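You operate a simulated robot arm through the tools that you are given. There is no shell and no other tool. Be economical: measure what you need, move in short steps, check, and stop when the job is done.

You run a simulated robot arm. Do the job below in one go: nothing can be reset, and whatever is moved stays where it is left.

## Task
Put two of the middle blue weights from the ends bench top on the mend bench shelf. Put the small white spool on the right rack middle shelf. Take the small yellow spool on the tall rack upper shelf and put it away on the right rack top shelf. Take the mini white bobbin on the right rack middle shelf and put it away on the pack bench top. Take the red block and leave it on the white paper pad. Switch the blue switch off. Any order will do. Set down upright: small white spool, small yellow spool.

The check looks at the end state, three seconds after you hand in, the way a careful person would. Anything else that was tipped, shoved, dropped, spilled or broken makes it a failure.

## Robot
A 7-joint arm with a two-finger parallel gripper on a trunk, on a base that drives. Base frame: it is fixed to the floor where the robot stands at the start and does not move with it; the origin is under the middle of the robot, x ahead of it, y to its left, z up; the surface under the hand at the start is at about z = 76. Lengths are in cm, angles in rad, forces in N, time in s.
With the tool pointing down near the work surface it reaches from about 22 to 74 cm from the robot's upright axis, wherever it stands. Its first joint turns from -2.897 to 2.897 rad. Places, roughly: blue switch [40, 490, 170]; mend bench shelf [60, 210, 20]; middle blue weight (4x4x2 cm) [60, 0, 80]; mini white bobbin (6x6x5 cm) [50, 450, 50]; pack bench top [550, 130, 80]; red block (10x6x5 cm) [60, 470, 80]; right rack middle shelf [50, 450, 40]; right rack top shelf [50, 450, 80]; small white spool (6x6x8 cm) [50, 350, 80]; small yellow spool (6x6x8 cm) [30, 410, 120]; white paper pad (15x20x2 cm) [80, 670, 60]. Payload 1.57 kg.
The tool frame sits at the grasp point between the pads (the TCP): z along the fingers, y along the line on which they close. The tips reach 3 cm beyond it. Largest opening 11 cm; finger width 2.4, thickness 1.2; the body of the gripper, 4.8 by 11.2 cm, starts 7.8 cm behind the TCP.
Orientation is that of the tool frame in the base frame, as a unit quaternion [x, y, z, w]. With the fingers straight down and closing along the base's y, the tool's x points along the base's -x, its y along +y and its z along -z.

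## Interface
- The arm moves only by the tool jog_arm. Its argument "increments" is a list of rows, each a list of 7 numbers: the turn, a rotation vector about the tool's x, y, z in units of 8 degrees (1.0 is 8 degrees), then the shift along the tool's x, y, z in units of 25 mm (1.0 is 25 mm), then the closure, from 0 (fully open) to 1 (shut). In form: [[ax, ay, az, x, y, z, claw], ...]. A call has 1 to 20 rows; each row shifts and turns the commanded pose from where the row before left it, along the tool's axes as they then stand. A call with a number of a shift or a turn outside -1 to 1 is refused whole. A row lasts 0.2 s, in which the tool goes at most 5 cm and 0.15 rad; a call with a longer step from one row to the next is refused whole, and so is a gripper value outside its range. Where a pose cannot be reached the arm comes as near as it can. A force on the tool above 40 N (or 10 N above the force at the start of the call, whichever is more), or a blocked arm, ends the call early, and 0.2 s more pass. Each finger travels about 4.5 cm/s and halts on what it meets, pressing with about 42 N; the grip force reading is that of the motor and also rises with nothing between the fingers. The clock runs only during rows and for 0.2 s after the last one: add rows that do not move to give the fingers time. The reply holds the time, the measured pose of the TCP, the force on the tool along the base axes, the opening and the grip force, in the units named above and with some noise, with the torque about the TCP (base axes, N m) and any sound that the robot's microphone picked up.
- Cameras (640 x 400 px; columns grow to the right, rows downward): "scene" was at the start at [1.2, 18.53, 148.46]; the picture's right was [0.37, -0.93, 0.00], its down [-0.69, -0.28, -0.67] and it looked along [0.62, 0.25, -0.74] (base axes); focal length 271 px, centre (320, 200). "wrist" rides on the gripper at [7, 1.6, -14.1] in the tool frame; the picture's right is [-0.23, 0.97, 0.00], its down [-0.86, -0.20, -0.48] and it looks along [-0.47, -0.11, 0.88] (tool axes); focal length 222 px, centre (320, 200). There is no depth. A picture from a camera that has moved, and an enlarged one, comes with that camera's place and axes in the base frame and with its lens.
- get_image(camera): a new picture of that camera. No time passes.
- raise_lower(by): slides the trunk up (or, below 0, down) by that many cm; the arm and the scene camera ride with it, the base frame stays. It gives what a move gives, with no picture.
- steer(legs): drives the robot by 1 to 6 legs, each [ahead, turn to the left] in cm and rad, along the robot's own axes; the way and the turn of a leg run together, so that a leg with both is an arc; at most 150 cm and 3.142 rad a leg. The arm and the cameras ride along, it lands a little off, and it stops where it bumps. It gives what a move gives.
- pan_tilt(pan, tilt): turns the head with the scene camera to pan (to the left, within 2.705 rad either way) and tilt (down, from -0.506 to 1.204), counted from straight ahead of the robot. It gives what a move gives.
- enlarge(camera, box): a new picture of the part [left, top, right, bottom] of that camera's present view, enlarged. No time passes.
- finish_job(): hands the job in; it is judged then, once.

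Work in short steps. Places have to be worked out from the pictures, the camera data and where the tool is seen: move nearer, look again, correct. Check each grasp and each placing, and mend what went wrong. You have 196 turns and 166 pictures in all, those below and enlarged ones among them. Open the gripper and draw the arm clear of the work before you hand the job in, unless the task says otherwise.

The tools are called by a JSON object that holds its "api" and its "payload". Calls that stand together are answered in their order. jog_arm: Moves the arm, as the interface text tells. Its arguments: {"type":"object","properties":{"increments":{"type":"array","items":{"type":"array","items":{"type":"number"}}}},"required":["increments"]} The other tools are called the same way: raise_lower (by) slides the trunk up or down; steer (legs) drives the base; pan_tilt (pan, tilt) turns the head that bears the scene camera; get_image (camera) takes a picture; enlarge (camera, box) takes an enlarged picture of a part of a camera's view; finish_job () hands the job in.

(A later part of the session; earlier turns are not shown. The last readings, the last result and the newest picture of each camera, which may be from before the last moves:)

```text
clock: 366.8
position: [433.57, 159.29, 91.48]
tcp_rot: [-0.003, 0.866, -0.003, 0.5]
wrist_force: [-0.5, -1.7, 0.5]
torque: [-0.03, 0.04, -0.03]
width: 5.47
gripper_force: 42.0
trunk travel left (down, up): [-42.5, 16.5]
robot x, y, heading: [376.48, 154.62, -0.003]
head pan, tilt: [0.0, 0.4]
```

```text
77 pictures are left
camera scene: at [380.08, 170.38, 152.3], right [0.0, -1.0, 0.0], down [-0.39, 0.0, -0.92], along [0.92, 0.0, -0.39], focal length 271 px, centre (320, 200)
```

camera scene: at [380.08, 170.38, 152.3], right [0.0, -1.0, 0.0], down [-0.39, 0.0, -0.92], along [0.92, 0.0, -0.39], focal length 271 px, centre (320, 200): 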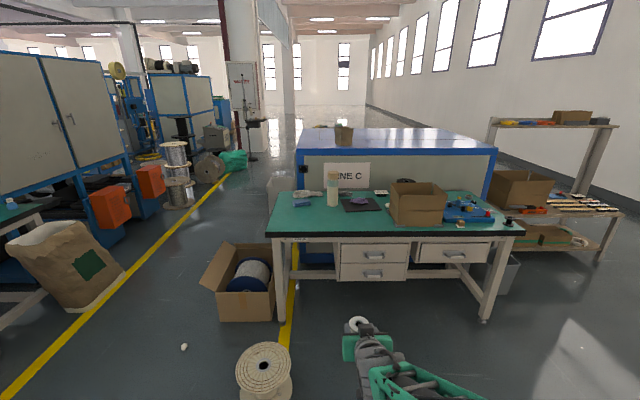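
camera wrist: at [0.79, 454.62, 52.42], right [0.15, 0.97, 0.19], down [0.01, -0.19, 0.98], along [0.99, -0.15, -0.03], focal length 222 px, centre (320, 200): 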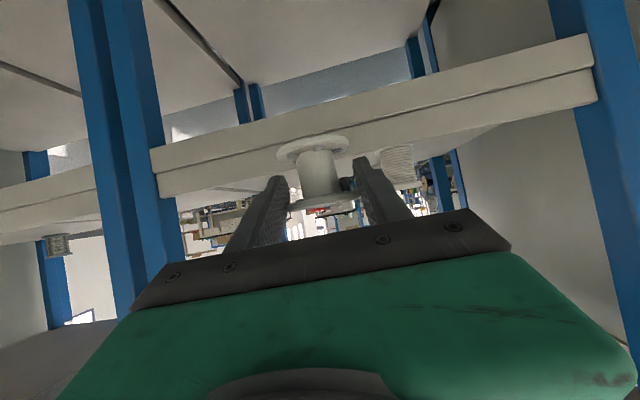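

Free strip at front around (514, 158). I drive 62 cm forward and look again.

{"api": "steer", "payload": {"legs": [[62, 0]]}}

{"api": "pan_tilt", "payload": {"pan": 0.0, "tilt": 0.6}}

{"api": "get_image", "payload": {"camera": "scene"}}

{"api": "get_image", "payload": {"camera": "wrist"}}

```text
clock: 370.2
position: [494.52, 160.15, 91.48]
tcp_rot: [-0.009, 0.866, 0.0, 0.5]
wrist_force: [-0.2, -0.5, 0.1]
torque: [0.02, 0.0, 0.0]
width: 5.48
gripper_force: 42.0
trunk travel left (down, up): [-42.5, 16.5]
robot x, y, heading: [438.16, 154.94, 0.006]
head pan, tilt: [0.0, 0.4]
```

```text
clock: 371.0
position: [494.61, 160.29, 91.5]
tcp_rot: [-0.009, 0.866, 0.0, 0.5]
wrist_force: [-0.3, 0.4, -0.8]
torque: [-0.02, -0.02, -0.04]
width: 5.45
gripper_force: 41.8
trunk travel left (down, up): [-42.5, 16.5]
robot x, y, heading: [437.87, 154.64, 0.008]
head pan, tilt: [0.0, 0.6]
```

```text
76 pictures are left
camera scene: at [440.48, 170.55, 150.48], right [0.01, -1.0, 0.0], down [-0.56, -0.01, -0.83], along [0.83, 0.01, -0.56], focal length 271 px, centre (320, 200)
```

scene: 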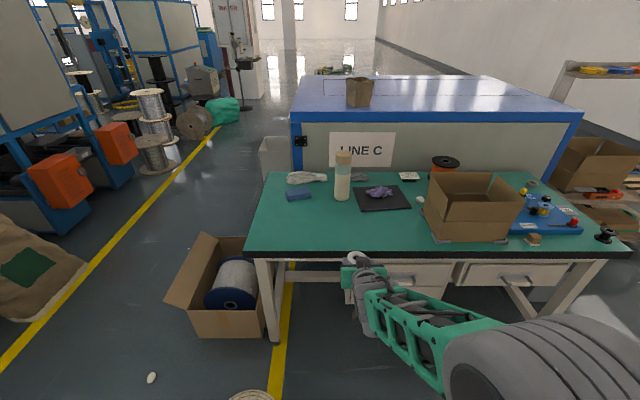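

```text
75 pictures are left
camera wrist: at [478.94, 161.65, 92.41], right [0.1, 0.98, 0.19], down [0.02, -0.19, 0.98], along [1.0, -0.09, -0.03], focal length 222 px, centre (320, 200)
```

wrist: 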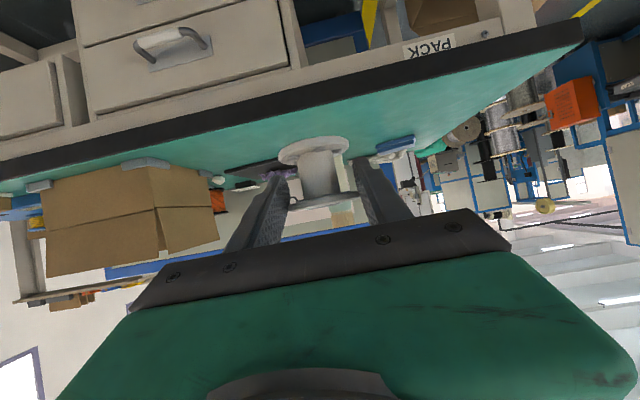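

Spot at (521, 160) is clear. I move the tool forward 27 cm at this height.

{"api": "jog_arm", "payload": {"increments": [[0, 0, 0, -0.499, 0, 0.867, 1], [0, 0, 0, -0.499, 0, 0.867, 1], [0, 0, 0, -0.499, 0, 0.867, 1], [0, 0, 0, -0.499, 0, 0.867, 1], [0, 0, 0, -0.499, 0, 0.867, 1], [0, 0, 0, -0.499, 0, 0.867, 1], [0, 0, 0, -0.499, 0, 0.867, 1], [0, 0, 0, -0.499, 0, 0.867, 1], [0, 0, 0, -0.499, 0, 0.867, 1], [0, 0, 0, -0.499, 0, 0.867, 1], [0, 0, 0, -0.499, 0, 0.867, 1], [0, 0, 0, 0, 0, 0, 1]]}}

{"api": "get_image", "payload": {"camera": "scene"}}

{"api": "get_image", "payload": {"camera": "wrist"}}

```text
clock: 373.6
position: [522.24, 161.02, 91.61]
tcp_rot: [-0.008, 0.866, 0.0, 0.5]
wrist_force: [-0.1, 0.1, -0.5]
torque: [0.01, 0.04, -0.01]
width: 5.49
gripper_force: 42.4
trunk travel left (down, up): [-42.5, 16.5]
robot x, y, heading: [437.74, 154.71, 0.011]
head pan, tilt: [0.0, 0.6]
```

```text
74 pictures are left
camera scene: at [440.51, 170.56, 150.47], right [0.01, -1.0, 0.0], down [-0.57, -0.01, -0.82], along [0.82, 0.01, -0.57], focal length 271 px, centre (320, 200)
```

scene: 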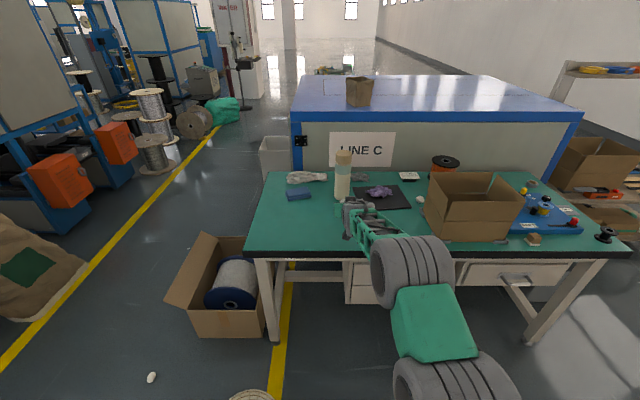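

```text
73 pictures are left
camera wrist: at [506.71, 162.44, 92.4], right [0.1, 0.98, 0.19], down [0.02, -0.19, 0.98], along [1.0, -0.09, -0.03], focal length 222 px, centre (320, 200)
```

wrist: 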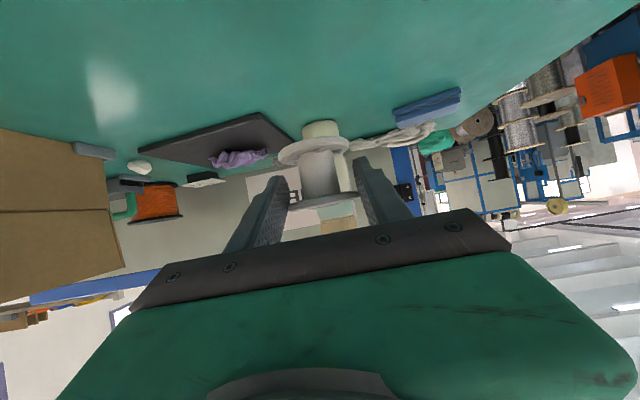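

Clear of the bottle. Lower 6 cm, then fine steps to contact.

{"api": "jog_arm", "payload": {"increments": [[0, 0, 0, 0.347, 0, 0.2, 1], [0, 0, 0, 0.347, 0, 0.2, 1], [0, 0, 0, 0.347, 0, 0.2, 1], [0, 0, 0, 0.347, 0, 0.2, 1], [0, 0, 0, 0.347, 0, 0.2, 1], [0, 0, 0, 0.347, 0, 0.2, 1], [0, 0, 0, 0.12, 0, 0.07, 1], [0, 0, 0, 0.12, 0, 0.07, 1], [0, 0, 0, 0.12, 0, 0.07, 1], [0, 0, 0, 0, 0, 0, 1]]}}

```text
clock: 375.8
position: [522.05, 160.61, 84.53]
tcp_rot: [-0.009, 0.866, 0.0, 0.5]
wrist_force: [0.0, -0.3, -0.8]
torque: [-0.02, -0.01, -0.03]
width: 5.47
gripper_force: 42.1
trunk travel left (down, up): [-42.5, 16.5]
robot x, y, heading: [438.0, 154.93, 0.009]
head pan, tilt: [0.0, 0.6]
```

{"api": "jog_arm", "payload": {"increments": [[0, 0, 0, 0.12, 0, 0.07, 1], [0, 0, 0, 0.12, 0, 0.07, 1], [0, 0, 0, 0.12, 0, 0.07, 1], [0, 0, 0, 0.12, 0, 0.07, 1], [0, 0, 0, 0.12, 0, 0.07, 1], [0, 0, 0, 0.12, 0, 0.07, 1], [0, 0, 0, 0, 0, 0, 1]]}}

{"api": "get_image", "payload": {"camera": "wrist"}}

```text
clock: 377.4
position: [522.21, 160.61, 82.33]
tcp_rot: [-0.009, 0.866, 0.001, 0.5]
wrist_force: [0.0, -0.3, -0.8]
torque: [-0.03, -0.02, -0.02]
width: 5.47
gripper_force: 41.9
trunk travel left (down, up): [-42.5, 16.5]
robot x, y, heading: [438.05, 154.5, 0.011]
head pan, tilt: [0.0, 0.6]
```

```text
72 pictures are left
camera wrist: at [506.57, 162.05, 83.24], right [0.1, 0.98, 0.19], down [0.02, -0.19, 0.98], along [1.0, -0.09, -0.03], focal length 222 px, centre (320, 200)
```

wrist: 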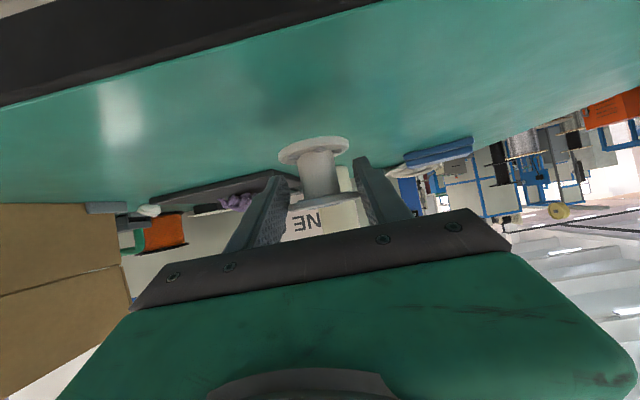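

Not yet touching (bench ≈ 76). Continue gently.

{"api": "jog_arm", "payload": {"increments": [[0, 0, 0, 0.12, 0, 0.07, 1], [0, 0, 0, 0.12, 0, 0.07, 1], [0, 0, 0, 0.12, 0, 0.07, 1], [0, 0, 0, 0.12, 0, 0.07, 1], [0, 0, 0, 0.12, 0, 0.07, 1], [0, 0, 0, 0.12, 0, 0.07, 1], [0, 0, 0, 0.08, 0, 0.046, 1], [0, 0, 0, 0.08, 0, 0.046, 1], [0, 0, 0, 0, 0, 0, 1]]}}

```text
clock: 379.4
position: [522.24, 160.68, 79.73]
tcp_rot: [-0.009, 0.866, 0.001, 0.5]
wrist_force: [-0.4, 0.2, -0.2]
torque: [0.01, -0.01, 0.0]
width: 5.45
gripper_force: 42.4
trunk travel left (down, up): [-42.5, 16.5]
robot x, y, heading: [437.66, 155.51, 0.013]
head pan, tilt: [0.0, 0.6]
```

{"api": "jog_arm", "payload": {"increments": [[0, 0, 0, 0.06, 0, 0.035, 1], [0, 0, 0, 0.06, 0, 0.035, 1], [0, 0, 0, 0.06, 0, 0.035, 1], [0, 0, 0, 0.04, 0, 0.023, 1], [0, 0, 0, 0, 0, 0, 1]]}}

```text
clock: 380.6
position: [522.3, 160.59, 79.66]
tcp_rot: [-0.01, 0.864, 0.002, 0.504]
wrist_force: [0.5, 1.6, 21.8]
torque: [0.49, -0.05, 0.04]
width: 5.46
gripper_force: 41.7
trunk travel left (down, up): [-42.5, 16.5]
robot x, y, heading: [437.92, 155.12, 0.011]
head pan, tilt: [0.0, 0.6]
```

Contact. Release after easing off slightly, and check.

{"api": "jog_arm", "payload": {"increments": [[0, 0, 0, -0.07, 0, -0.04, 1], [0, 0, 0, 0, 0, 0, 1], [0, 0, 0, 0, 0, 0, 0.5], [0, 0, 0, 0, 0, 0, 0.35], [0, 0, 0, 0, 0, 0, 0.2], [0, 0, 0, 0, 0, 0, 0.1], [0, 0, 0, 0, 0, 0, 0.1]]}}

{"api": "get_image", "payload": {"camera": "wrist"}}

```text
clock: 382.2
position: [522.19, 160.63, 79.27]
tcp_rot: [-0.009, 0.866, 0.001, 0.5]
wrist_force: [-0.3, -0.3, 0.1]
torque: [0.0, 0.0, 0.0]
width: 9.91
gripper_force: 0.2
trunk travel left (down, up): [-42.5, 16.5]
robot x, y, heading: [438.06, 155.15, 0.008]
head pan, tilt: [0.0, 0.6]
```

```text
71 pictures are left
camera wrist: at [506.52, 162.07, 80.17], right [0.1, 0.98, 0.19], down [0.02, -0.19, 0.98], along [1.0, -0.09, -0.03], focal length 222 px, centre (320, 200)
```

wrist: 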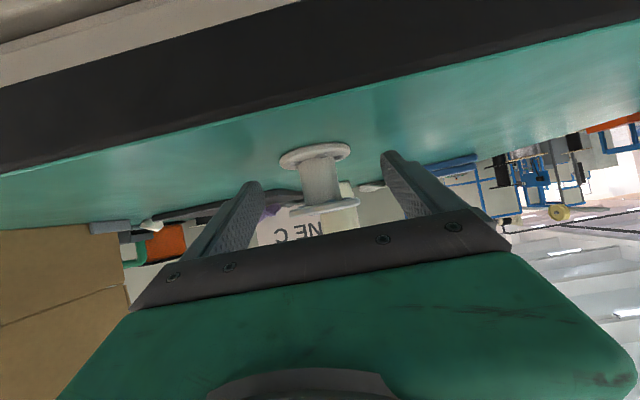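

Bobbin stands on the pack bench. I withdraw the tool.

{"api": "jog_arm", "payload": {"increments": [[0, 0, 0, 0, 0, -1, 0.1], [0, 0, 0, 0, 0, -1, 0.1], [0, 0, 0, 0, 0, -1, 0.1], [0, 0, 0, 0, 0, -1, 0.1], [0, 0, 0, 0, 0, -1, 0.1], [0, 0, 0, 0, 0, -1, 0.1], [0, 0, 0, 0, 0, -1, 0.1], [0, 0, 0, 0.499, 0, -0.867, 0.1], [0, 0, 0, 0.499, 0, -0.867, 0.1], [0, 0, 0, 0.499, 0, -0.867, 0.1], [0, 0, 0, 0.499, 0, -0.867, 0.1], [0, 0, 0, 0.499, 0, -0.867, 0.1], [0, 0, 0, 0, 0, 0, 0]]}}

{"api": "get_image", "payload": {"camera": "scene"}}

{"api": "steer", "payload": {"legs": [[-150, 0], [-45, 0], [0, 1.56], [150, 0], [150, 0], [150, 0]]}}

```text
clock: 385.0
position: [494.41, 160.19, 87.97]
tcp_rot: [-0.009, 0.866, 0.0, 0.501]
wrist_force: [0.0, -0.6, 0.6]
torque: [-0.03, 0.02, 0.02]
width: 11.01
gripper_force: 0.0
trunk travel left (down, up): [-42.5, 16.5]
robot x, y, heading: [438.11, 154.84, 0.002]
head pan, tilt: [0.0, 0.6]
```

```text
70 pictures are left
camera scene: at [440.45, 170.55, 150.47], right [0.01, -1.0, 0.0], down [-0.56, -0.01, -0.83], along [0.83, 0.01, -0.56], focal length 271 px, centre (320, 200)
```

scene: 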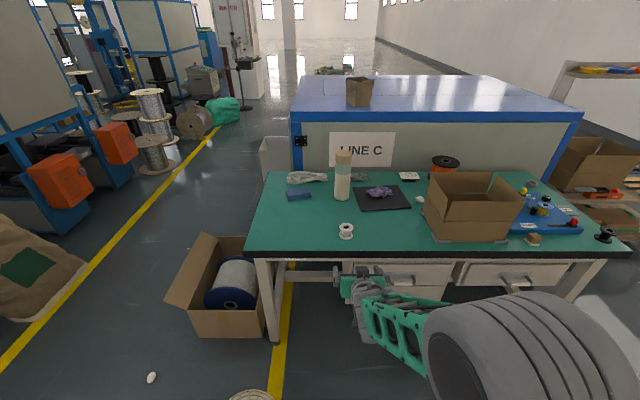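

```text
clock: 419.7
position: [304.69, 665.26, 88.01]
tcp_rot: [-0.56, 0.661, 0.32, 0.384]
wrist_force: [-0.6, 0.2, 0.0]
torque: [0.0, 0.02, -0.02]
width: 11.0
gripper_force: 0.1
trunk travel left (down, up): [-42.5, 16.5]
robot x, y, heading: [299.58, 608.7, 1.392]
head pan, tilt: [0.0, 0.6]
```

Bobbin is safely on the bench. Drift to x≈300; I correct the heading and return north.

{"api": "steer", "payload": {"legs": [[0, 0.338], [150, 0], [150, 0], [82, 0], [0, 1.41]]}}

```text
clock: 442.8
position: [179.31, 982.37, 87.88]
tcp_rot: [0.866, 0.006, -0.5, -0.002]
wrist_force: [-0.6, -0.3, 0.1]
torque: [0.0, -0.02, -0.05]
width: 10.99
gripper_force: 0.0
trunk travel left (down, up): [-42.5, 16.5]
robot x, y, heading: [236.18, 987.28, -3.135]
head pan, tilt: [0.0, 0.6]
```

Cross back to the corridor and drive south to y≈590.

{"api": "steer", "payload": {"legs": [[150, 0], [132, 0], [0, 1.565], [150, 0], [150, 0]]}}

{"api": "pan_tilt", "payload": {"pan": 0.9, "tilt": 0.5}}

{"api": "get_image", "payload": {"camera": "scene"}}

```text
clock: 455.4
position: [-87.09, 964.16, 87.99]
tcp_rot: [0.865, 0.041, -0.499, 0.016]
wrist_force: [21.4, -1.1, 12.4]
torque: [0.79, 0.4, -1.27]
width: 10.74
gripper_force: 0.1
trunk travel left (down, up): [-42.5, 16.5]
robot x, y, heading: [-31.94, 973.13, -3.058]
head pan, tilt: [0.0, 0.6]
stopped in leg 2: the force on the tool passed its limit at 172 N (the readings are from after the stop); the commanded pose is now the measured one
```

```text
clock: 456.6
position: [-87.01, 964.24, 87.97]
tcp_rot: [0.866, 0.04, -0.498, 0.016]
wrist_force: [26.1, -1.7, 16.0]
torque: [0.79, 0.43, -1.46]
width: 10.7
gripper_force: 0.1
trunk travel left (down, up): [-42.5, 16.5]
robot x, y, heading: [-31.57, 973.55, -3.062]
head pan, tilt: [0.901, 0.499]
```

```text
69 pictures are left
camera scene: at [-29.02, 951.03, 151.37], right [-0.83, 0.56, 0.0], down [0.26, 0.4, -0.88], along [-0.49, -0.73, -0.48], focal length 271 px, centre (320, 200)
```

scene: 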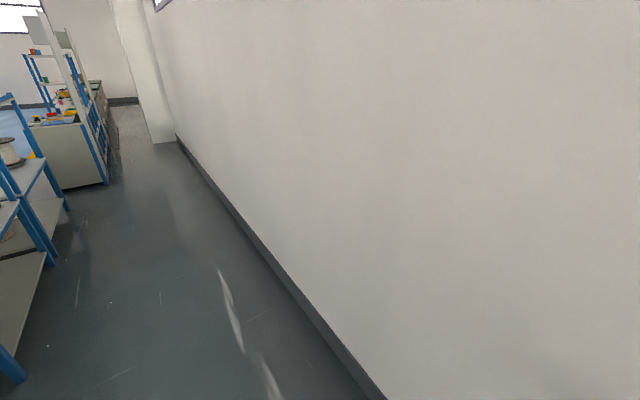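

I forgot the arm's length and the fingers pressed on the wall; backing off now, then turning south.

{"api": "steer", "payload": {"legs": [[-24, 0], [0, 1.41], [150, 0], [145, 0]]}}

{"api": "pan_tilt", "payload": {"pan": 0.9, "tilt": 0.5}}

{"api": "get_image", "payload": {"camera": "scene"}}

```text
clock: 475.7
position: [-40.91, 624.14, 87.95]
tcp_rot: [0.644, 0.582, -0.373, 0.329]
wrist_force: [-0.6, 0.5, 0.3]
torque: [0.0, 0.01, -0.02]
width: 11.0
gripper_force: 0.2
trunk travel left (down, up): [-42.5, 16.5]
robot x, y, heading: [-39.07, 681.1, -1.688]
head pan, tilt: [0.901, 0.499]
```

```text
clock: 476.3
position: [-40.96, 624.36, 87.78]
tcp_rot: [0.643, 0.582, -0.374, 0.329]
wrist_force: [0.3, 0.3, 0.3]
torque: [0.02, 0.01, 0.0]
width: 11.0
gripper_force: 0.0
trunk travel left (down, up): [-42.5, 16.5]
robot x, y, heading: [-38.99, 680.79, -1.689]
head pan, tilt: [0.901, 0.499]
```

```text
68 pictures are left
camera scene: at [-16.76, 678.69, 151.38], right [-0.7, -0.71, 0.0], down [-0.34, 0.34, -0.88], along [0.62, -0.62, -0.48], focal length 271 px, centre (320, 200)
```

scene: 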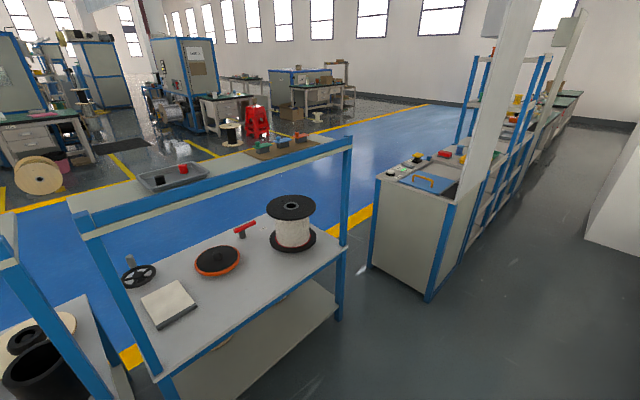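

I see the paper pad at about (80, 669) on the next rack's shelf (z≈60). First the yellow spool: I un-tilt and retract the arm, then drive to y≈415 at x≈-28.

{"api": "jog_arm", "payload": {"increments": [[0, 1, 0, 0, 0, 0, 0], [0, 1, 0, 0, 0, 0, 0], [0, 1, 0, 0, 0, 0, 0], [0, 1, 0, 0, 0, 0, 0], [0, 1, 0, 0, 0, 0, 0], [0, 1, 0, 0, 0, 0, 0], [0, 1, 0, 0, 0, 0, 0], [0, 0.5, 0, 0, 0, 0, 0], [0, 0, 0, 1, 0, -1, 0], [0, 0, 0, 1, 0, -1, 0], [0, 0, 0, 1, 0, -1, 0], [0, 0, 0, 1, 0, -1, 0], [0, 0, 0, 1, 0, -1, 0], [0, 0, 0, 1, 0, -1, 0], [0, 0, 0, 1, 0, -1, 0], [0, 0, 0, 0, 0, 0, 0]]}}

{"api": "steer", "payload": {"legs": [[0, 0.16], [140, 0], [125, -0.04]]}}

```text
clock: 479.7
position: [-38.97, 641.3, 105.56]
tcp_rot: [0.744, 0.668, -0.003, -0.006]
wrist_force: [-0.1, 0.3, -0.4]
torque: [-0.02, -0.01, 0.0]
width: 11.02
gripper_force: 0.1
trunk travel left (down, up): [-42.5, 16.5]
robot x, y, heading: [-39.33, 680.28, -1.681]
head pan, tilt: [0.901, 0.499]
```

```text
clock: 493.2
position: [-12.79, 376.57, 105.63]
tcp_rot: [0.678, 0.735, -0.002, -0.006]
wrist_force: [-0.9, -0.6, -0.2]
torque: [-0.04, -0.01, 0.01]
width: 10.99
gripper_force: 0.0
trunk travel left (down, up): [-42.5, 16.5]
robot x, y, heading: [-20.69, 415.15, -1.494]
head pan, tilt: [0.901, 0.499]
```

I need x≈-34 to turn safely: reverse at an angle, come forward again, then turn to face the rack.

{"api": "steer", "payload": {"legs": [[0, 0.394], [-30, 0], [0, -0.47], [31, 0], [0, 1.57]]}}

{"api": "pan_tilt", "payload": {"pan": 0.0, "tilt": 0.5}}

{"api": "get_image", "payload": {"camera": "scene"}}

```text
clock: 503.3
position: [5.07, 413.93, 105.56]
tcp_rot: [0.021, 1.0, -0.005, -0.002]
wrist_force: [-0.7, 0.6, -0.1]
torque: [-0.01, -0.02, -0.02]
width: 11.0
gripper_force: 0.2
trunk travel left (down, up): [-42.5, 16.5]
robot x, y, heading: [-34.14, 411.12, -0.045]
head pan, tilt: [0.901, 0.499]
```

```text
clock: 504.5
position: [5.23, 413.87, 105.49]
tcp_rot: [0.02, 1.0, -0.006, -0.003]
wrist_force: [0.5, -0.1, 0.0]
torque: [0.0, 0.0, 0.0]
width: 11.02
gripper_force: 0.0
trunk travel left (down, up): [-42.5, 16.5]
robot x, y, heading: [-33.84, 410.75, -0.047]
head pan, tilt: [0.0, 0.499]
```

```text
67 pictures are left
camera scene: at [-30.47, 426.58, 151.38], right [-0.05, -1.0, 0.0], down [-0.48, 0.02, -0.88], along [0.88, -0.04, -0.48], focal length 271 px, centre (320, 200)
```

scene: 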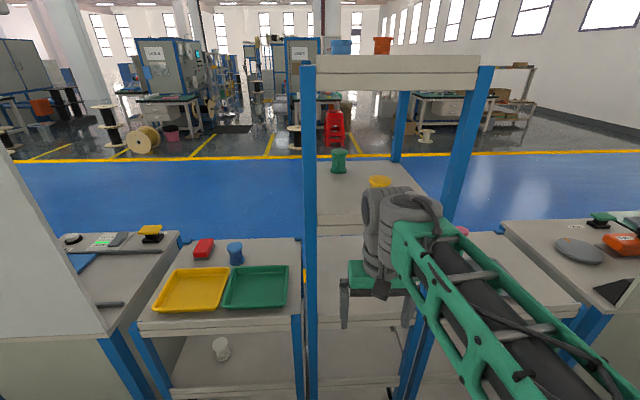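

Well aligned: the yellow spool is at about (32, 408) on the upper shelf (z≈114), posts at y≈393 and 426. I back up 12 cm, raise the trunk, and tilt the tool 45°.

{"api": "steer", "payload": {"legs": [[-12, 0.045]]}}

{"api": "raise_lower", "payload": {"by": 16}}

{"api": "jog_arm", "payload": {"increments": [[0, 0, 0, -1, -0.25, 0, 0], [0, 0, 0, -1, -0.25, 0, 0], [0, 0, 0, -1, -0.25, 0, 0], [0, 0, 0, -1, -0.25, 0, 0], [0, 0, 0, -1, -0.25, 0, 0], [0, -1, 0, 0, 0, 0, 0], [0, -1, 0, 0, 0, 0, 0], [0, -1, 0, 0, 0, 0, 0], [0, -1, 0, 0, 0, 0, 0], [0, -1, 0, 0, 0, 0, 0], [0, -0.6, 0, 0, 0, 0, 0], [0, 0, 0, 0, 0, 0, 0]]}}

{"api": "get_image", "payload": {"camera": "wrist"}}

{"api": "get_image", "payload": {"camera": "scene"}}

```text
clock: 505.7
position: [-6.75, 415.9, 105.58]
tcp_rot: [0.0, 1.0, -0.006, -0.002]
wrist_force: [0.2, 0.8, 0.1]
torque: [-0.03, 0.04, -0.04]
width: 11.02
gripper_force: 0.1
trunk travel left (down, up): [-42.5, 16.5]
robot x, y, heading: [-45.74, 411.26, 0.001]
head pan, tilt: [0.0, 0.499]
```

```text
clock: 507.5
position: [-6.71, 415.98, 121.45]
tcp_rot: [-0.001, 1.0, -0.006, -0.003]
wrist_force: [0.4, -0.5, -0.2]
torque: [-0.03, -0.01, 0.02]
width: 11.0
gripper_force: 0.0
trunk travel left (down, up): [-58.5, 0.5]
robot x, y, heading: [-46.02, 411.45, -0.002]
head pan, tilt: [0.0, 0.499]
```

```text
clock: 510.1
position: [5.69, 412.91, 121.55]
tcp_rot: [-0.003, 0.926, -0.005, 0.379]
wrist_force: [-0.9, 0.6, -0.1]
torque: [-0.01, 0.01, 0.03]
width: 10.98
gripper_force: 0.1
trunk travel left (down, up): [-58.5, 0.5]
robot x, y, heading: [-46.16, 411.63, -0.004]
head pan, tilt: [0.0, 0.499]
```

```text
66 pictures are left
camera wrist: at [-9.11, 414.6, 126.66], right [0.16, 0.98, 0.15], down [0.27, -0.19, 0.94], along [0.95, -0.11, -0.3], focal length 222 px, centre (320, 200)
```

wrist: 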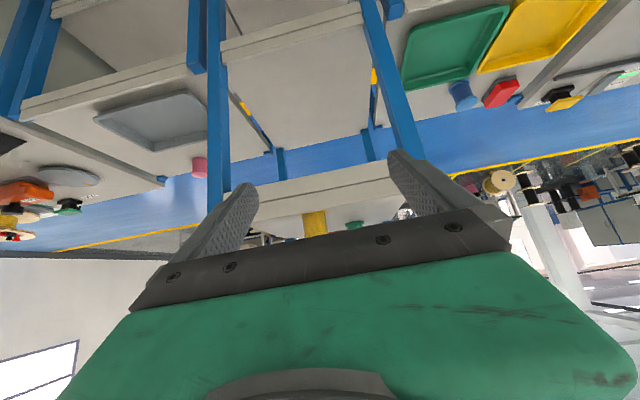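

```text
65 pictures are left
camera scene: at [-42.94, 427.02, 167.38], right [0.0, -1.0, 0.0], down [-0.48, 0.0, -0.88], along [0.88, 0.0, -0.48], focal length 271 px, centre (320, 200)
```

scene: 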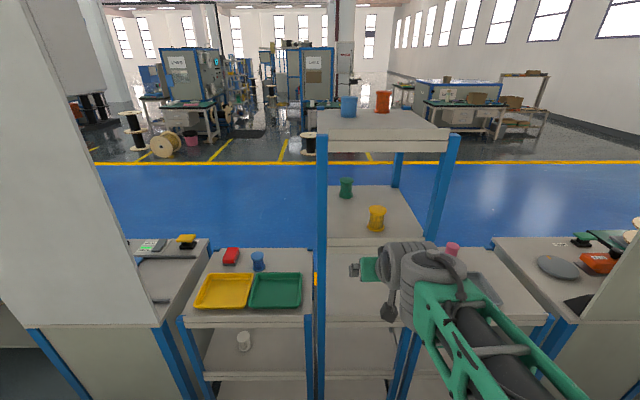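

Spool at about (32, 408.5), shelf z≈115. I approach level at z≈121.5, stopping short to check.

{"api": "jog_arm", "payload": {"increments": [[0, 0, 0, -0.68, -0.2, 0.67, 0], [0, 0, 0, -0.68, -0.2, 0.67, 0], [0, 0, 0, -0.68, -0.2, 0.67, 0], [0, 0, 0, -0.68, -0.2, 0.67, 0], [0, 0, 0, -0.68, -0.2, 0.67, 0], [0, 0, 0, -0.68, -0.2, 0.67, 0], [0, 0, 0, -0.68, -0.2, 0.67, 0], [0, 0, 0, -0.68, -0.2, 0.67, 0], [0, 0, 0, 0, 0, 0, 0]]}}

{"api": "get_image", "payload": {"camera": "wrist"}}

{"api": "get_image", "payload": {"camera": "scene"}}

```text
clock: 512.1
position: [24.83, 408.81, 121.59]
tcp_rot: [-0.003, 0.925, -0.005, 0.38]
wrist_force: [0.1, 0.1, 0.9]
torque: [0.02, 0.0, -0.06]
width: 11.0
gripper_force: 0.0
trunk travel left (down, up): [-58.5, 0.5]
robot x, y, heading: [-46.02, 411.36, -0.001]
head pan, tilt: [0.0, 0.499]
```

```text
64 pictures are left
camera wrist: at [10.15, 410.44, 126.7], right [0.16, 0.98, 0.15], down [0.27, -0.19, 0.94], along [0.95, -0.11, -0.3], focal length 222 px, centre (320, 200)
```

wrist: 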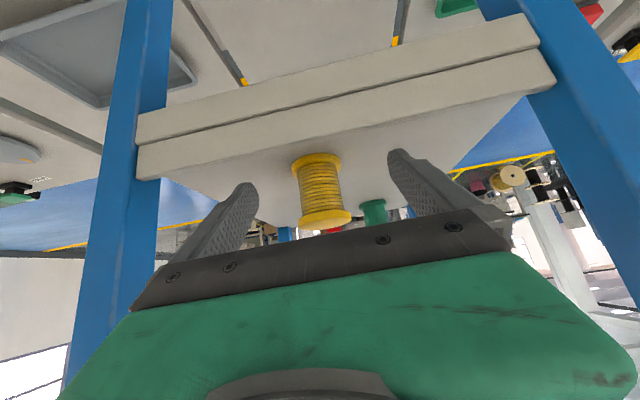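

```text
63 pictures are left
camera scene: at [-42.95, 427.02, 167.38], right [0.0, -1.0, 0.0], down [-0.48, 0.0, -0.88], along [0.88, 0.0, -0.48], focal length 271 px, centre (320, 200)
```

scene: 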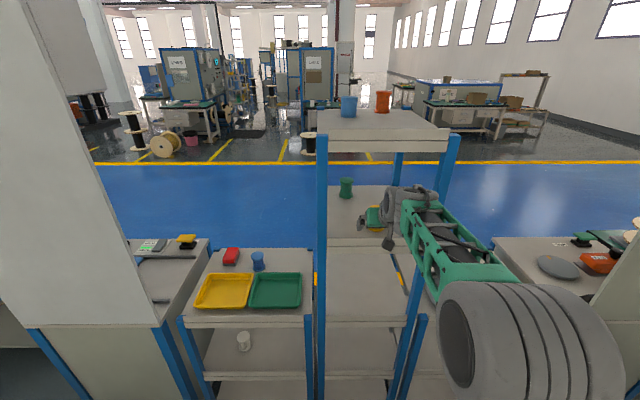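

Spool at (33.3, 408.2), base z≈115. Final approach and close.

{"api": "jog_arm", "payload": {"increments": [[0, 0, 0, -0.72, -0.08, 0.82, 0], [0, 0, 0, -0.72, -0.08, 0.82, 0], [0, 0, 0, -0.72, -0.08, 0.82, 0], [0, 0, 0, 0, 0, 0, 0], [0, 0, 0, 0, 0, 0, 0.5], [0, 0, 0, 0, 0, 0, 0.8], [0, 0, 0, 0, 0, 0, 1], [0, 0, 0, 0, 0, 0, 1], [0, 0, 0, 0, 0, 0, 1], [0, 0, 0, 0, 0, 0, 1]]}}

{"api": "get_image", "payload": {"camera": "wrist"}}

```text
clock: 514.3
position: [33.22, 408.34, 121.05]
tcp_rot: [-0.003, 0.926, -0.005, 0.378]
wrist_force: [0.1, -0.2, 0.4]
torque: [0.05, -0.03, 0.06]
width: 5.69
gripper_force: 38.9
trunk travel left (down, up): [-58.5, 0.5]
robot x, y, heading: [-45.74, 411.26, -0.005]
head pan, tilt: [0.0, 0.499]
```

```text
62 pictures are left
camera wrist: at [18.42, 410.08, 126.08], right [0.16, 0.98, 0.15], down [0.27, -0.19, 0.94], along [0.95, -0.11, -0.3], focal length 222 px, centre (320, 200)
```

wrist: 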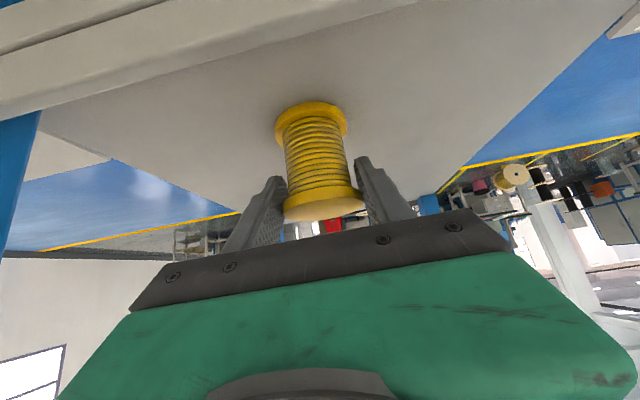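

Gripped. Lift 2.5 cm and withdraw.

{"api": "jog_arm", "payload": {"increments": [[0, 0, 0, -0.35, 0, -0.356, 1], [0, 0, 0, -0.35, 0, -0.356, 1], [0, 0, 0, 0.713, 0, -0.7, 1], [0, 0, 0, 0.713, 0, -0.7, 1], [0, 0, 0, 0.713, 0, -0.7, 1], [0, 0, 0, 0.713, 0, -0.7, 1], [0, 0, 0, 0.713, 0, -0.7, 1], [0, 0, 0, 0.713, 0, -0.7, 1], [0, 0, 0, 0.713, 0, -0.7, 1], [0, 0, 0, 0.713, 0, -0.7, 1], [0, 0, 0, 0.713, 0, -0.7, 1], [0, 0, 0, 0.713, 0, -0.7, 1], [0, 0, 0, 0, 0, 0, 1]]}}

{"api": "get_image", "payload": {"camera": "scene"}}

```text
clock: 517.1
position: [8.06, 408.3, 123.4]
tcp_rot: [-0.004, 0.926, -0.004, 0.378]
wrist_force: [0.4, -0.6, -0.4]
torque: [0.04, -0.01, 0.02]
width: 0.02
gripper_force: 20.9
trunk travel left (down, up): [-58.5, 0.5]
robot x, y, heading: [-45.82, 411.46, -0.004]
head pan, tilt: [0.0, 0.499]
```

```text
61 pictures are left
camera scene: at [-42.94, 427.01, 167.38], right [0.0, -1.0, 0.0], down [-0.48, 0.0, -0.88], along [0.88, 0.0, -0.48], focal length 271 px, centre (320, 200)
```

scene: 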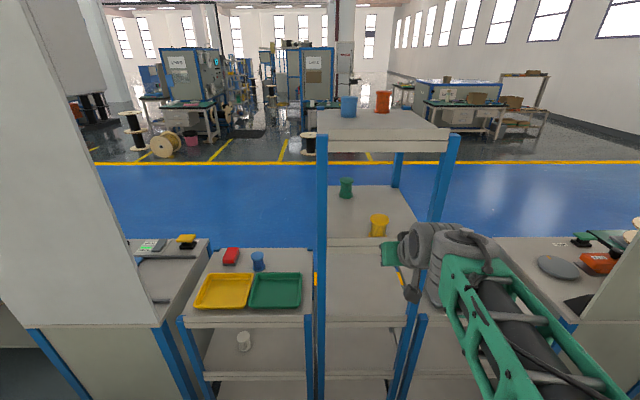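

The grip slipped off and the spool stayed on the shelf. I check its state.

{"api": "enlarge", "payload": {"camera": "scene", "box": [320, 170, 448, 250]}}

{"api": "jog_arm", "payload": {"increments": [[0, 0, 0, 0, 0, 0, 0], [0, 0, 0, 0, 0, 0, 0], [0, 0, 0, 0, 0, 0, 0], [0, 0, 0, 0, 0, 0, 0], [0, 0, 0, 0, 0, 0, 0], [0, 0, 0, 0, 0, 0, 0], [0, 0, 0, 0, 0, 0, 0]]}}

{"api": "get_image", "payload": {"camera": "wrist"}}

```text
5.00 times, centred on (384, 210) of scene
camera zoom: at [-42.94, 427.01, 167.38], right [0.0, -1.0, 0.0], down [-0.48, 0.0, -0.88], along [0.88, 0.0, -0.48], focal length 1354 px, centre (0, 150)
```

zoom: 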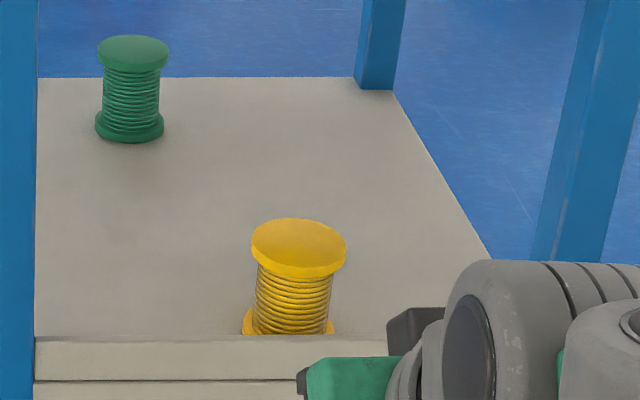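

```text
clock: 518.7
position: [8.04, 408.34, 123.44]
tcp_rot: [-0.003, 0.926, -0.005, 0.378]
wrist_force: [1.0, 0.0, 0.4]
torque: [-0.01, 0.02, 0.0]
width: 10.98
gripper_force: 0.1
trunk travel left (down, up): [-58.5, 0.5]
robot x, y, heading: [-46.04, 411.39, -0.003]
head pan, tilt: [0.0, 0.499]
```

```text
59 pictures are left
camera wrist: at [-6.69, 410.03, 128.59], right [0.16, 0.98, 0.15], down [0.27, -0.19, 0.94], along [0.95, -0.11, -0.3], focal length 222 px, centre (320, 200)
```

wrist: 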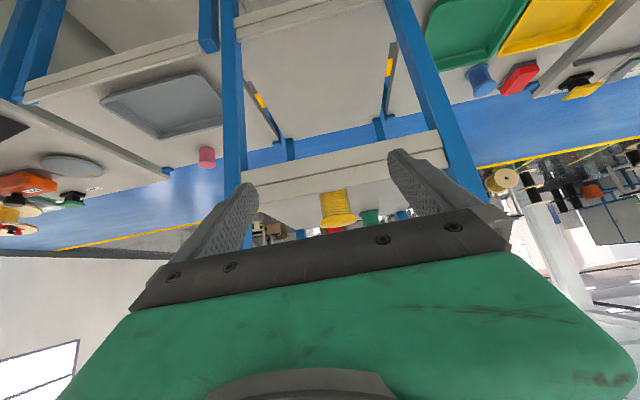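

It stands upright but near the front edge; I probably gripped only its top rim (shelf lower than I thought). I'll measure it better with enlarged wrist views from two heights.

{"api": "enlarge", "payload": {"camera": "wrist", "box": [272, 150, 400, 230]}}

{"api": "jog_arm", "payload": {"increments": [[0, 0, 0, -0.42, 0, -0.428, 0], [0, 0, 0, -0.7, 0, -0.713, 0], [0, 0, 0, -0.7, 0, -0.713, 0], [0, 0, 0, -0.7, 0, -0.713, 0], [0, 0, 0, 0, 0, 0, 0]]}}

{"api": "enlarge", "payload": {"camera": "wrist", "box": [256, 100, 416, 200]}}

```text
5.00 times, centred on (336, 190) of wrist
camera zoom: at [-6.69, 410.03, 128.59], right [0.16, 0.98, 0.15], down [0.27, -0.19, 0.94], along [0.95, -0.11, -0.3], focal length 1111 px, centre (240, 250)
```

zoom: 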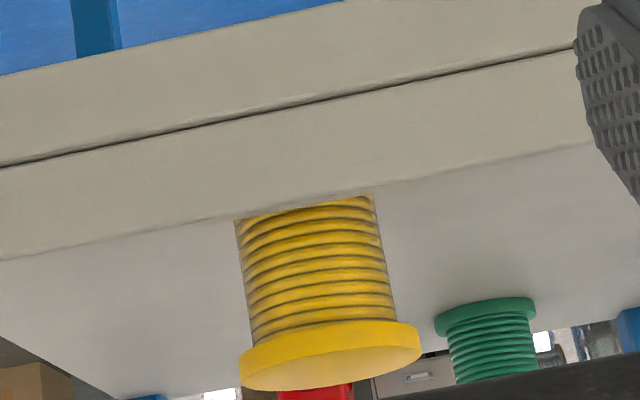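

```text
clock: 519.9
position: [7.95, 408.27, 132.43]
tcp_rot: [-0.003, 0.926, -0.006, 0.379]
wrist_force: [-0.9, 0.0, -0.6]
torque: [0.0, -0.02, -0.01]
width: 11.02
gripper_force: 0.1
trunk travel left (down, up): [-58.5, 0.5]
robot x, y, heading: [-45.99, 411.53, -0.004]
head pan, tilt: [0.0, 0.499]
```

```text
4.00 times, centred on (336, 150) of wrist
camera zoom: at [-6.8, 409.99, 137.58], right [0.16, 0.98, 0.15], down [0.28, -0.19, 0.94], along [0.95, -0.11, -0.3], focal length 888 px, centre (256, 400)
```

zoom: 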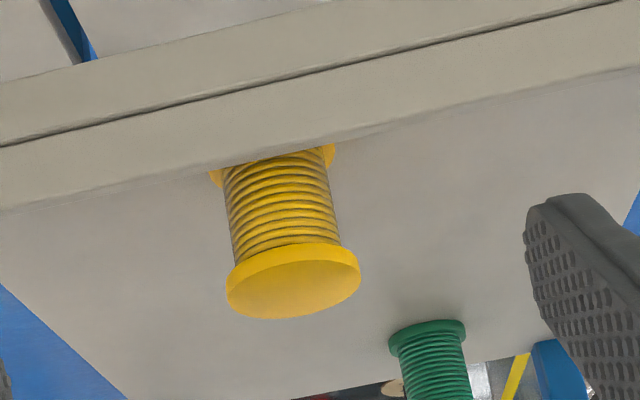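

Triangulated: spool top centre at (28.5, 408.3, 121.6), so shelf ≈113.6 with a raised lip; my previous grip was too high. I use a 30° tilt to grip both flanges. Move to pre-grasp.

{"api": "jog_arm", "payload": {"increments": [[0, 0.9, 0, 0, 0, 0, 0], [0, 0.9, 0, 0, 0, 0, 0], [0, 0, 0, -0.585, 0, 0.872, 0], [0, 0, 0, -0.585, 0, 0.872, 0], [0, 0, 0, -0.585, 0, 0.872, 0], [0, 0, 0, -0.585, 0, 0.872, 0], [0, 0, 0, -0.585, 0, 0.872, 0], [0, 0, 0, -0.585, 0, 0.872, 0], [0, 0, 0, -0.585, 0, 0.872, 0], [0, 0, 0, 0, 0, 0, 0]]}}

{"api": "get_image", "payload": {"camera": "wrist"}}

{"api": "get_image", "payload": {"camera": "scene"}}

```text
clock: 522.1
position: [24.56, 408.15, 124.42]
tcp_rot: [-0.003, 0.966, -0.005, 0.26]
wrist_force: [0.8, 0.4, -0.1]
torque: [-0.01, -0.02, 0.0]
width: 11.01
gripper_force: 0.1
trunk travel left (down, up): [-58.5, 0.5]
robot x, y, heading: [-46.12, 411.49, -0.003]
head pan, tilt: [0.0, 0.499]
```

```text
56 pictures are left
camera wrist: at [11.55, 409.86, 132.99], right [0.19, 0.98, 0.1], down [0.5, -0.19, 0.85], along [0.84, -0.11, -0.52], focal length 222 px, centre (320, 200)
```

wrist: 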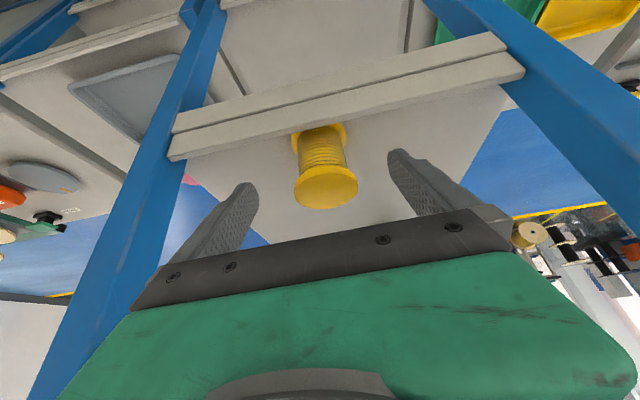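

```text
55 pictures are left
camera scene: at [-42.95, 427.02, 167.38], right [0.0, -1.0, 0.0], down [-0.48, 0.0, -0.88], along [0.88, 0.0, -0.48], focal length 271 px, centre (320, 200)
```

scene: 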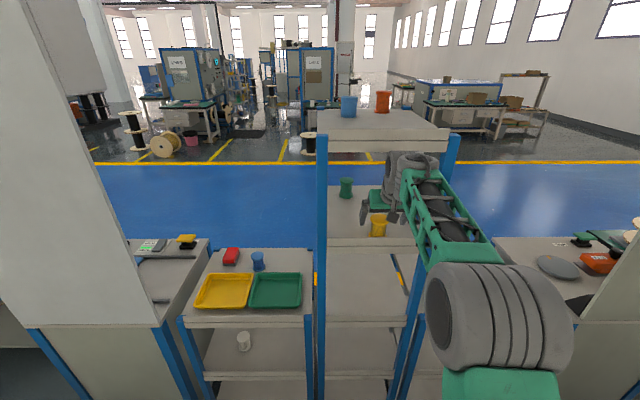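

Spool centred. Go down along the tool axis to z≈117.3 and close.

{"api": "jog_arm", "payload": {"increments": [[0, 0, 0, 0.045, 0.02, 0.8, 0], [0, 0, 0, 0.045, 0.02, 0.8, 0], [0, 0, 0, 0.045, 0.02, 0.8, 0], [0, 0, 0, 0.045, 0.02, 0.8, 0], [0, 0, 0, 0, 0, 0, 0], [0, 0, 0, 0, 0, 0, 0.5], [0, 0, 0, 0, 0, 0, 0.8], [0, 0, 0, 0, 0, 0, 1], [0, 0, 0, 0, 0, 0, 1], [0, 0, 0, 0, 0, 0, 1], [0, 0, 0, 0, 0, 0, 1]]}}

{"api": "get_image", "payload": {"camera": "wrist"}}

```text
clock: 523.6
position: [28.38, 408.96, 118.23]
tcp_rot: [-0.007, 0.963, -0.003, 0.27]
wrist_force: [3.3, 6.8, 9.0]
torque: [0.6, -0.12, -0.07]
width: 8.16
gripper_force: 3.7
trunk travel left (down, up): [-58.5, 0.5]
robot x, y, heading: [-45.61, 411.43, -0.001]
head pan, tilt: [0.0, 0.499]
stopped in row 7: the force on the tool passed its limit at 42 N (the readings are from after the stop); the commanded pose is now the measured one
```

```text
54 pictures are left
camera wrist: at [15.08, 410.52, 126.6], right [0.18, 0.98, 0.11], down [0.48, -0.18, 0.86], along [0.86, -0.11, -0.51], focal length 222 px, centre (320, 200)
```

wrist: 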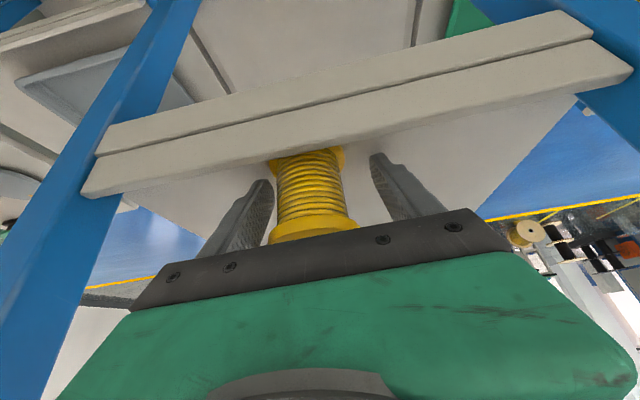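

Fingertips touched the shelf. I raise ~7 mm and close.

{"api": "jog_arm", "payload": {"increments": [[0, 0, 0, -0.14, -0.1, -0.22, 0.2], [0, 0, 0, 0, 0, 0, 0.2], [0, 0, 0, 0, 0, 0, 0.7], [0, 0, 0, 0, 0, 0, 1], [0, 0, 0, 0, 0, 0, 1], [0, 0, 0, 0, 0, 0, 1], [0, 0, 0, 0, 0, 0, 1]]}}

{"api": "get_image", "payload": {"camera": "wrist"}}

```text
clock: 525.2
position: [28.26, 408.28, 118.45]
tcp_rot: [-0.005, 0.964, -0.004, 0.265]
wrist_force: [-0.8, -0.6, 0.1]
torque: [-0.01, -0.01, -0.02]
width: 5.61
gripper_force: 41.7
trunk travel left (down, up): [-58.5, 0.5]
robot x, y, heading: [-46.1, 411.46, -0.005]
head pan, tilt: [0.0, 0.499]
```

```text
53 pictures are left
camera wrist: at [15.17, 410.07, 127.11], right [0.19, 0.98, 0.11], down [0.49, -0.19, 0.85], along [0.85, -0.11, -0.51], focal length 222 px, centre (320, 200)
```

wrist: 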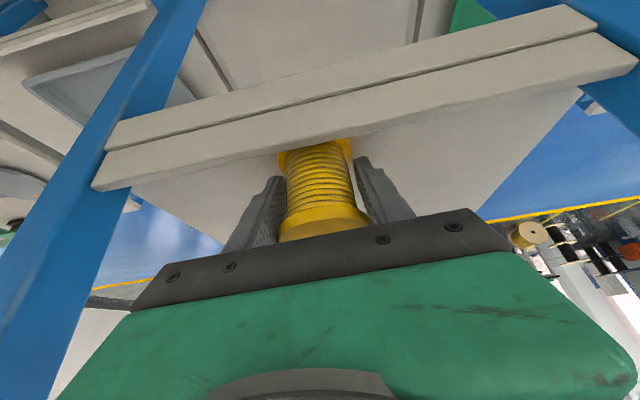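

Gripped 5.6 cm. I lift 2.5 cm and check the hold before retreating.

{"api": "jog_arm", "payload": {"increments": [[0, 0, 0, -0.17, 0, -0.285, 1], [0, 0, 0, -0.17, 0, -0.285, 1], [0, 0, 0, -0.17, 0, -0.285, 1], [0, 0, 0, 0, 0, 0, 1]]}}

{"api": "get_image", "payload": {"camera": "wrist"}}

```text
clock: 526.2
position: [28.29, 408.52, 121.03]
tcp_rot: [-0.004, 0.964, -0.005, 0.266]
wrist_force: [0.3, -0.1, -1.5]
torque: [0.01, 0.01, 0.02]
width: 5.65
gripper_force: 42.0
trunk travel left (down, up): [-58.5, 0.5]
robot x, y, heading: [-45.91, 411.22, -0.002]
head pan, tilt: [0.0, 0.499]
```

```text
52 pictures are left
camera wrist: at [15.18, 410.09, 129.46], right [0.19, 0.98, 0.11], down [0.49, -0.19, 0.85], along [0.85, -0.11, -0.51], focal length 222 px, centre (320, 200)
```

wrist: 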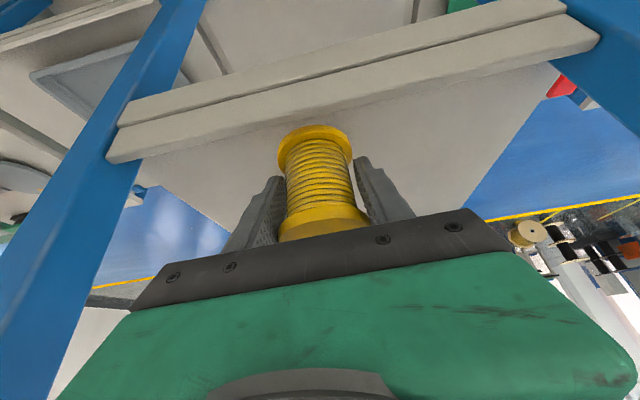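

Held securely. I withdraw, then move over to the right rack (y≈447).

{"api": "jog_arm", "payload": {"increments": [[0, 0, 0, 0.857, 0, -0.515, 1], [0, 0, 0, 0.857, 0, -0.515, 1], [0, 0, 0, 0.857, 0, -0.515, 1], [0, 0, 0, 0.857, 0, -0.515, 1], [0, 0, 0, 0.857, 0, -0.515, 1], [0, 0, 0, 0.857, 0, -0.515, 1], [0, 0, 0, 0.857, 0, -0.515, 1], [0, 0, 0, 0.857, 0, -0.515, 1], [0, 0, 0, 0.857, 0, -0.515, 1], [0, 0, 0, 0, 0, 0, 1]]}}

{"api": "steer", "payload": {"legs": [[0, 1.573], [36, 0], [0, -1.573]]}}

{"api": "raise_lower", "payload": {"by": -16}}

{"api": "get_image", "payload": {"camera": "scene"}}

```text
clock: 528.4
position: [5.76, 408.3, 121.05]
tcp_rot: [-0.005, 0.964, -0.004, 0.266]
wrist_force: [0.3, -0.4, -0.2]
torque: [0.0, 0.0, 0.0]
width: 0.0
gripper_force: 21.8
trunk travel left (down, up): [-58.5, 0.5]
robot x, y, heading: [-45.89, 411.28, 0.004]
head pan, tilt: [0.0, 0.499]
```

```text
clock: 538.5
position: [4.88, 443.11, 120.98]
tcp_rot: [0.004, 0.964, -0.006, 0.266]
wrist_force: [0.2, 0.3, 0.6]
torque: [-0.03, -0.02, 0.0]
width: 0.01
gripper_force: 21.7
trunk travel left (down, up): [-58.5, 0.5]
robot x, y, heading: [-46.8, 447.31, -0.026]
head pan, tilt: [0.0, 0.499]
```

```text
clock: 540.4
position: [4.79, 443.1, 104.9]
tcp_rot: [0.005, 0.964, -0.007, 0.266]
wrist_force: [-0.3, -0.5, 1.0]
torque: [-0.02, 0.01, -0.02]
width: 0.0
gripper_force: 22.1
trunk travel left (down, up): [-42.5, 16.5]
robot x, y, heading: [-46.7, 447.31, -0.024]
head pan, tilt: [0.0, 0.499]
```

```text
51 pictures are left
camera scene: at [-43.6, 462.85, 151.39], right [-0.02, -1.0, 0.0], down [-0.48, 0.01, -0.88], along [0.88, -0.02, -0.48], focal length 271 px, centre (320, 200)
```

scene: 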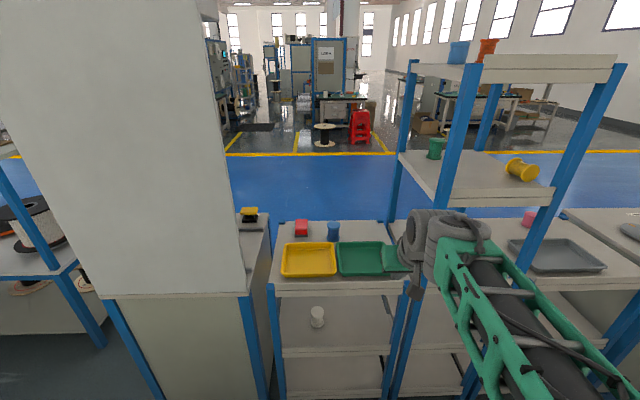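

It caught on the raised lip and now lies on its side on the shelf. Lesson: lift higher. I look closer.

{"api": "enlarge", "payload": {"camera": "scene", "box": [440, 130, 600, 230]}}

```text
4.00 times, centred on (520, 180) of scene
camera zoom: at [-43.6, 462.85, 151.39], right [-0.02, -1.0, 0.0], down [-0.48, 0.01, -0.88], along [0.88, -0.02, -0.48], focal length 1083 px, centre (-480, 280)
```

zoom: 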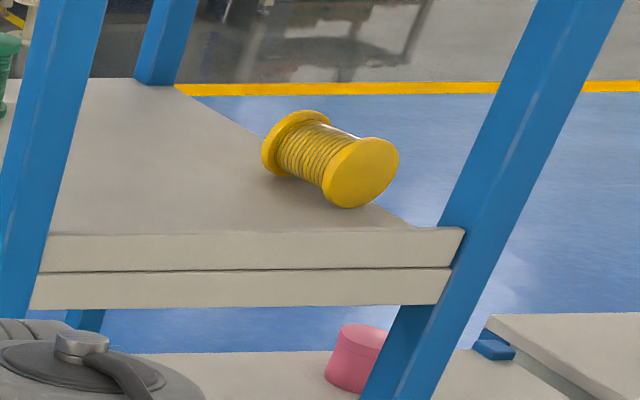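

The spool lies near the right edge of the upper shelf, close to the right-front post. I raise the trunk and turn toward it to get a better view.

{"api": "raise_lower", "payload": {"by": 16}}

{"api": "steer", "payload": {"legs": [[0, -0.5]]}}

{"api": "pan_tilt", "payload": {"pan": -0.2, "tilt": 0.5}}

{"api": "get_image", "payload": {"camera": "scene"}}

{"api": "get_image", "payload": {"camera": "wrist"}}

```text
clock: 542.2
position: [4.77, 443.13, 120.93]
tcp_rot: [0.005, 0.964, -0.006, 0.265]
wrist_force: [-0.3, -0.1, -0.5]
torque: [0.02, 0.0, 0.01]
width: 0.0
gripper_force: 21.4
trunk travel left (down, up): [-58.5, 0.5]
robot x, y, heading: [-47.47, 447.23, -0.022]
head pan, tilt: [0.0, 0.499]
```

```text
clock: 544.0
position: [-3.27, 419.23, 120.99]
tcp_rot: [0.239, 0.934, -0.071, 0.257]
wrist_force: [-1.5, -0.3, 0.2]
torque: [0.0, 0.03, -0.01]
width: 0.0
gripper_force: 21.1
trunk travel left (down, up): [-58.5, 0.5]
robot x, y, heading: [-47.5, 447.43, -0.51]
head pan, tilt: [0.0, 0.499]
```

```text
clock: 544.7
position: [-3.33, 419.14, 120.89]
tcp_rot: [0.239, 0.934, -0.07, 0.256]
wrist_force: [-0.9, 0.1, -0.5]
torque: [0.03, -0.02, 0.05]
width: 0.01
gripper_force: 21.1
trunk travel left (down, up): [-58.5, 0.5]
robot x, y, heading: [-46.59, 447.68, -0.512]
head pan, tilt: [-0.201, 0.499]
```

```text
49 pictures are left
camera scene: at [-37.78, 457.93, 167.38], right [-0.65, -0.76, 0.0], down [-0.36, 0.31, -0.88], along [0.66, -0.57, -0.48], focal length 271 px, centre (320, 200)
```

scene: 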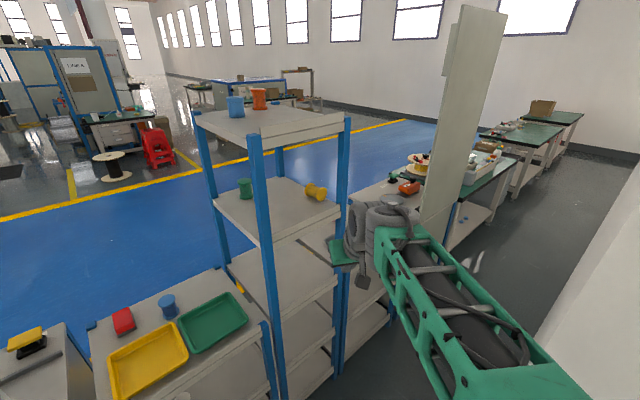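

```text
48 pictures are left
camera wrist: at [-13.97, 427.19, 129.47], right [0.64, 0.76, 0.11], down [0.34, -0.4, 0.85], along [0.69, -0.51, -0.51], focal length 222 px, centre (320, 200)
```

wrist: 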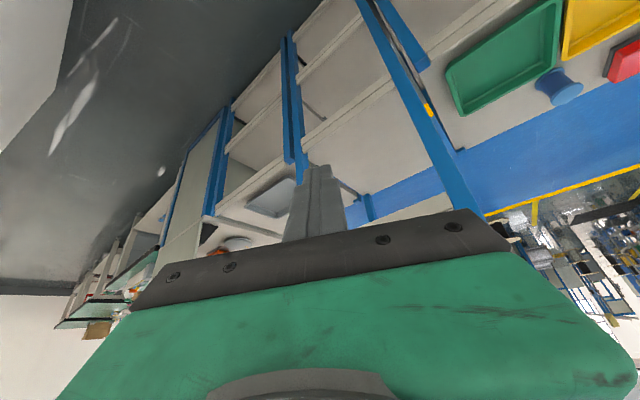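

Zoom on the spool from this side.

{"api": "enlarge", "payload": {"camera": "scene", "box": [240, 150, 368, 230]}}

```text
5.00 times, centred on (304, 190) of scene
camera zoom: at [-37.78, 457.93, 167.38], right [-0.65, -0.76, 0.0], down [-0.36, 0.31, -0.88], along [0.66, -0.57, -0.48], focal length 1354 px, centre (400, 250)
```

zoom: 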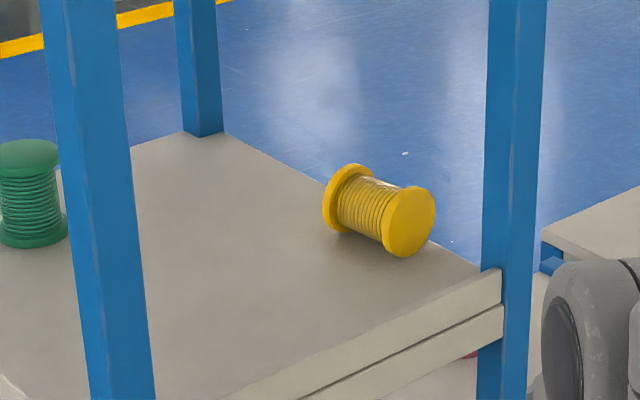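

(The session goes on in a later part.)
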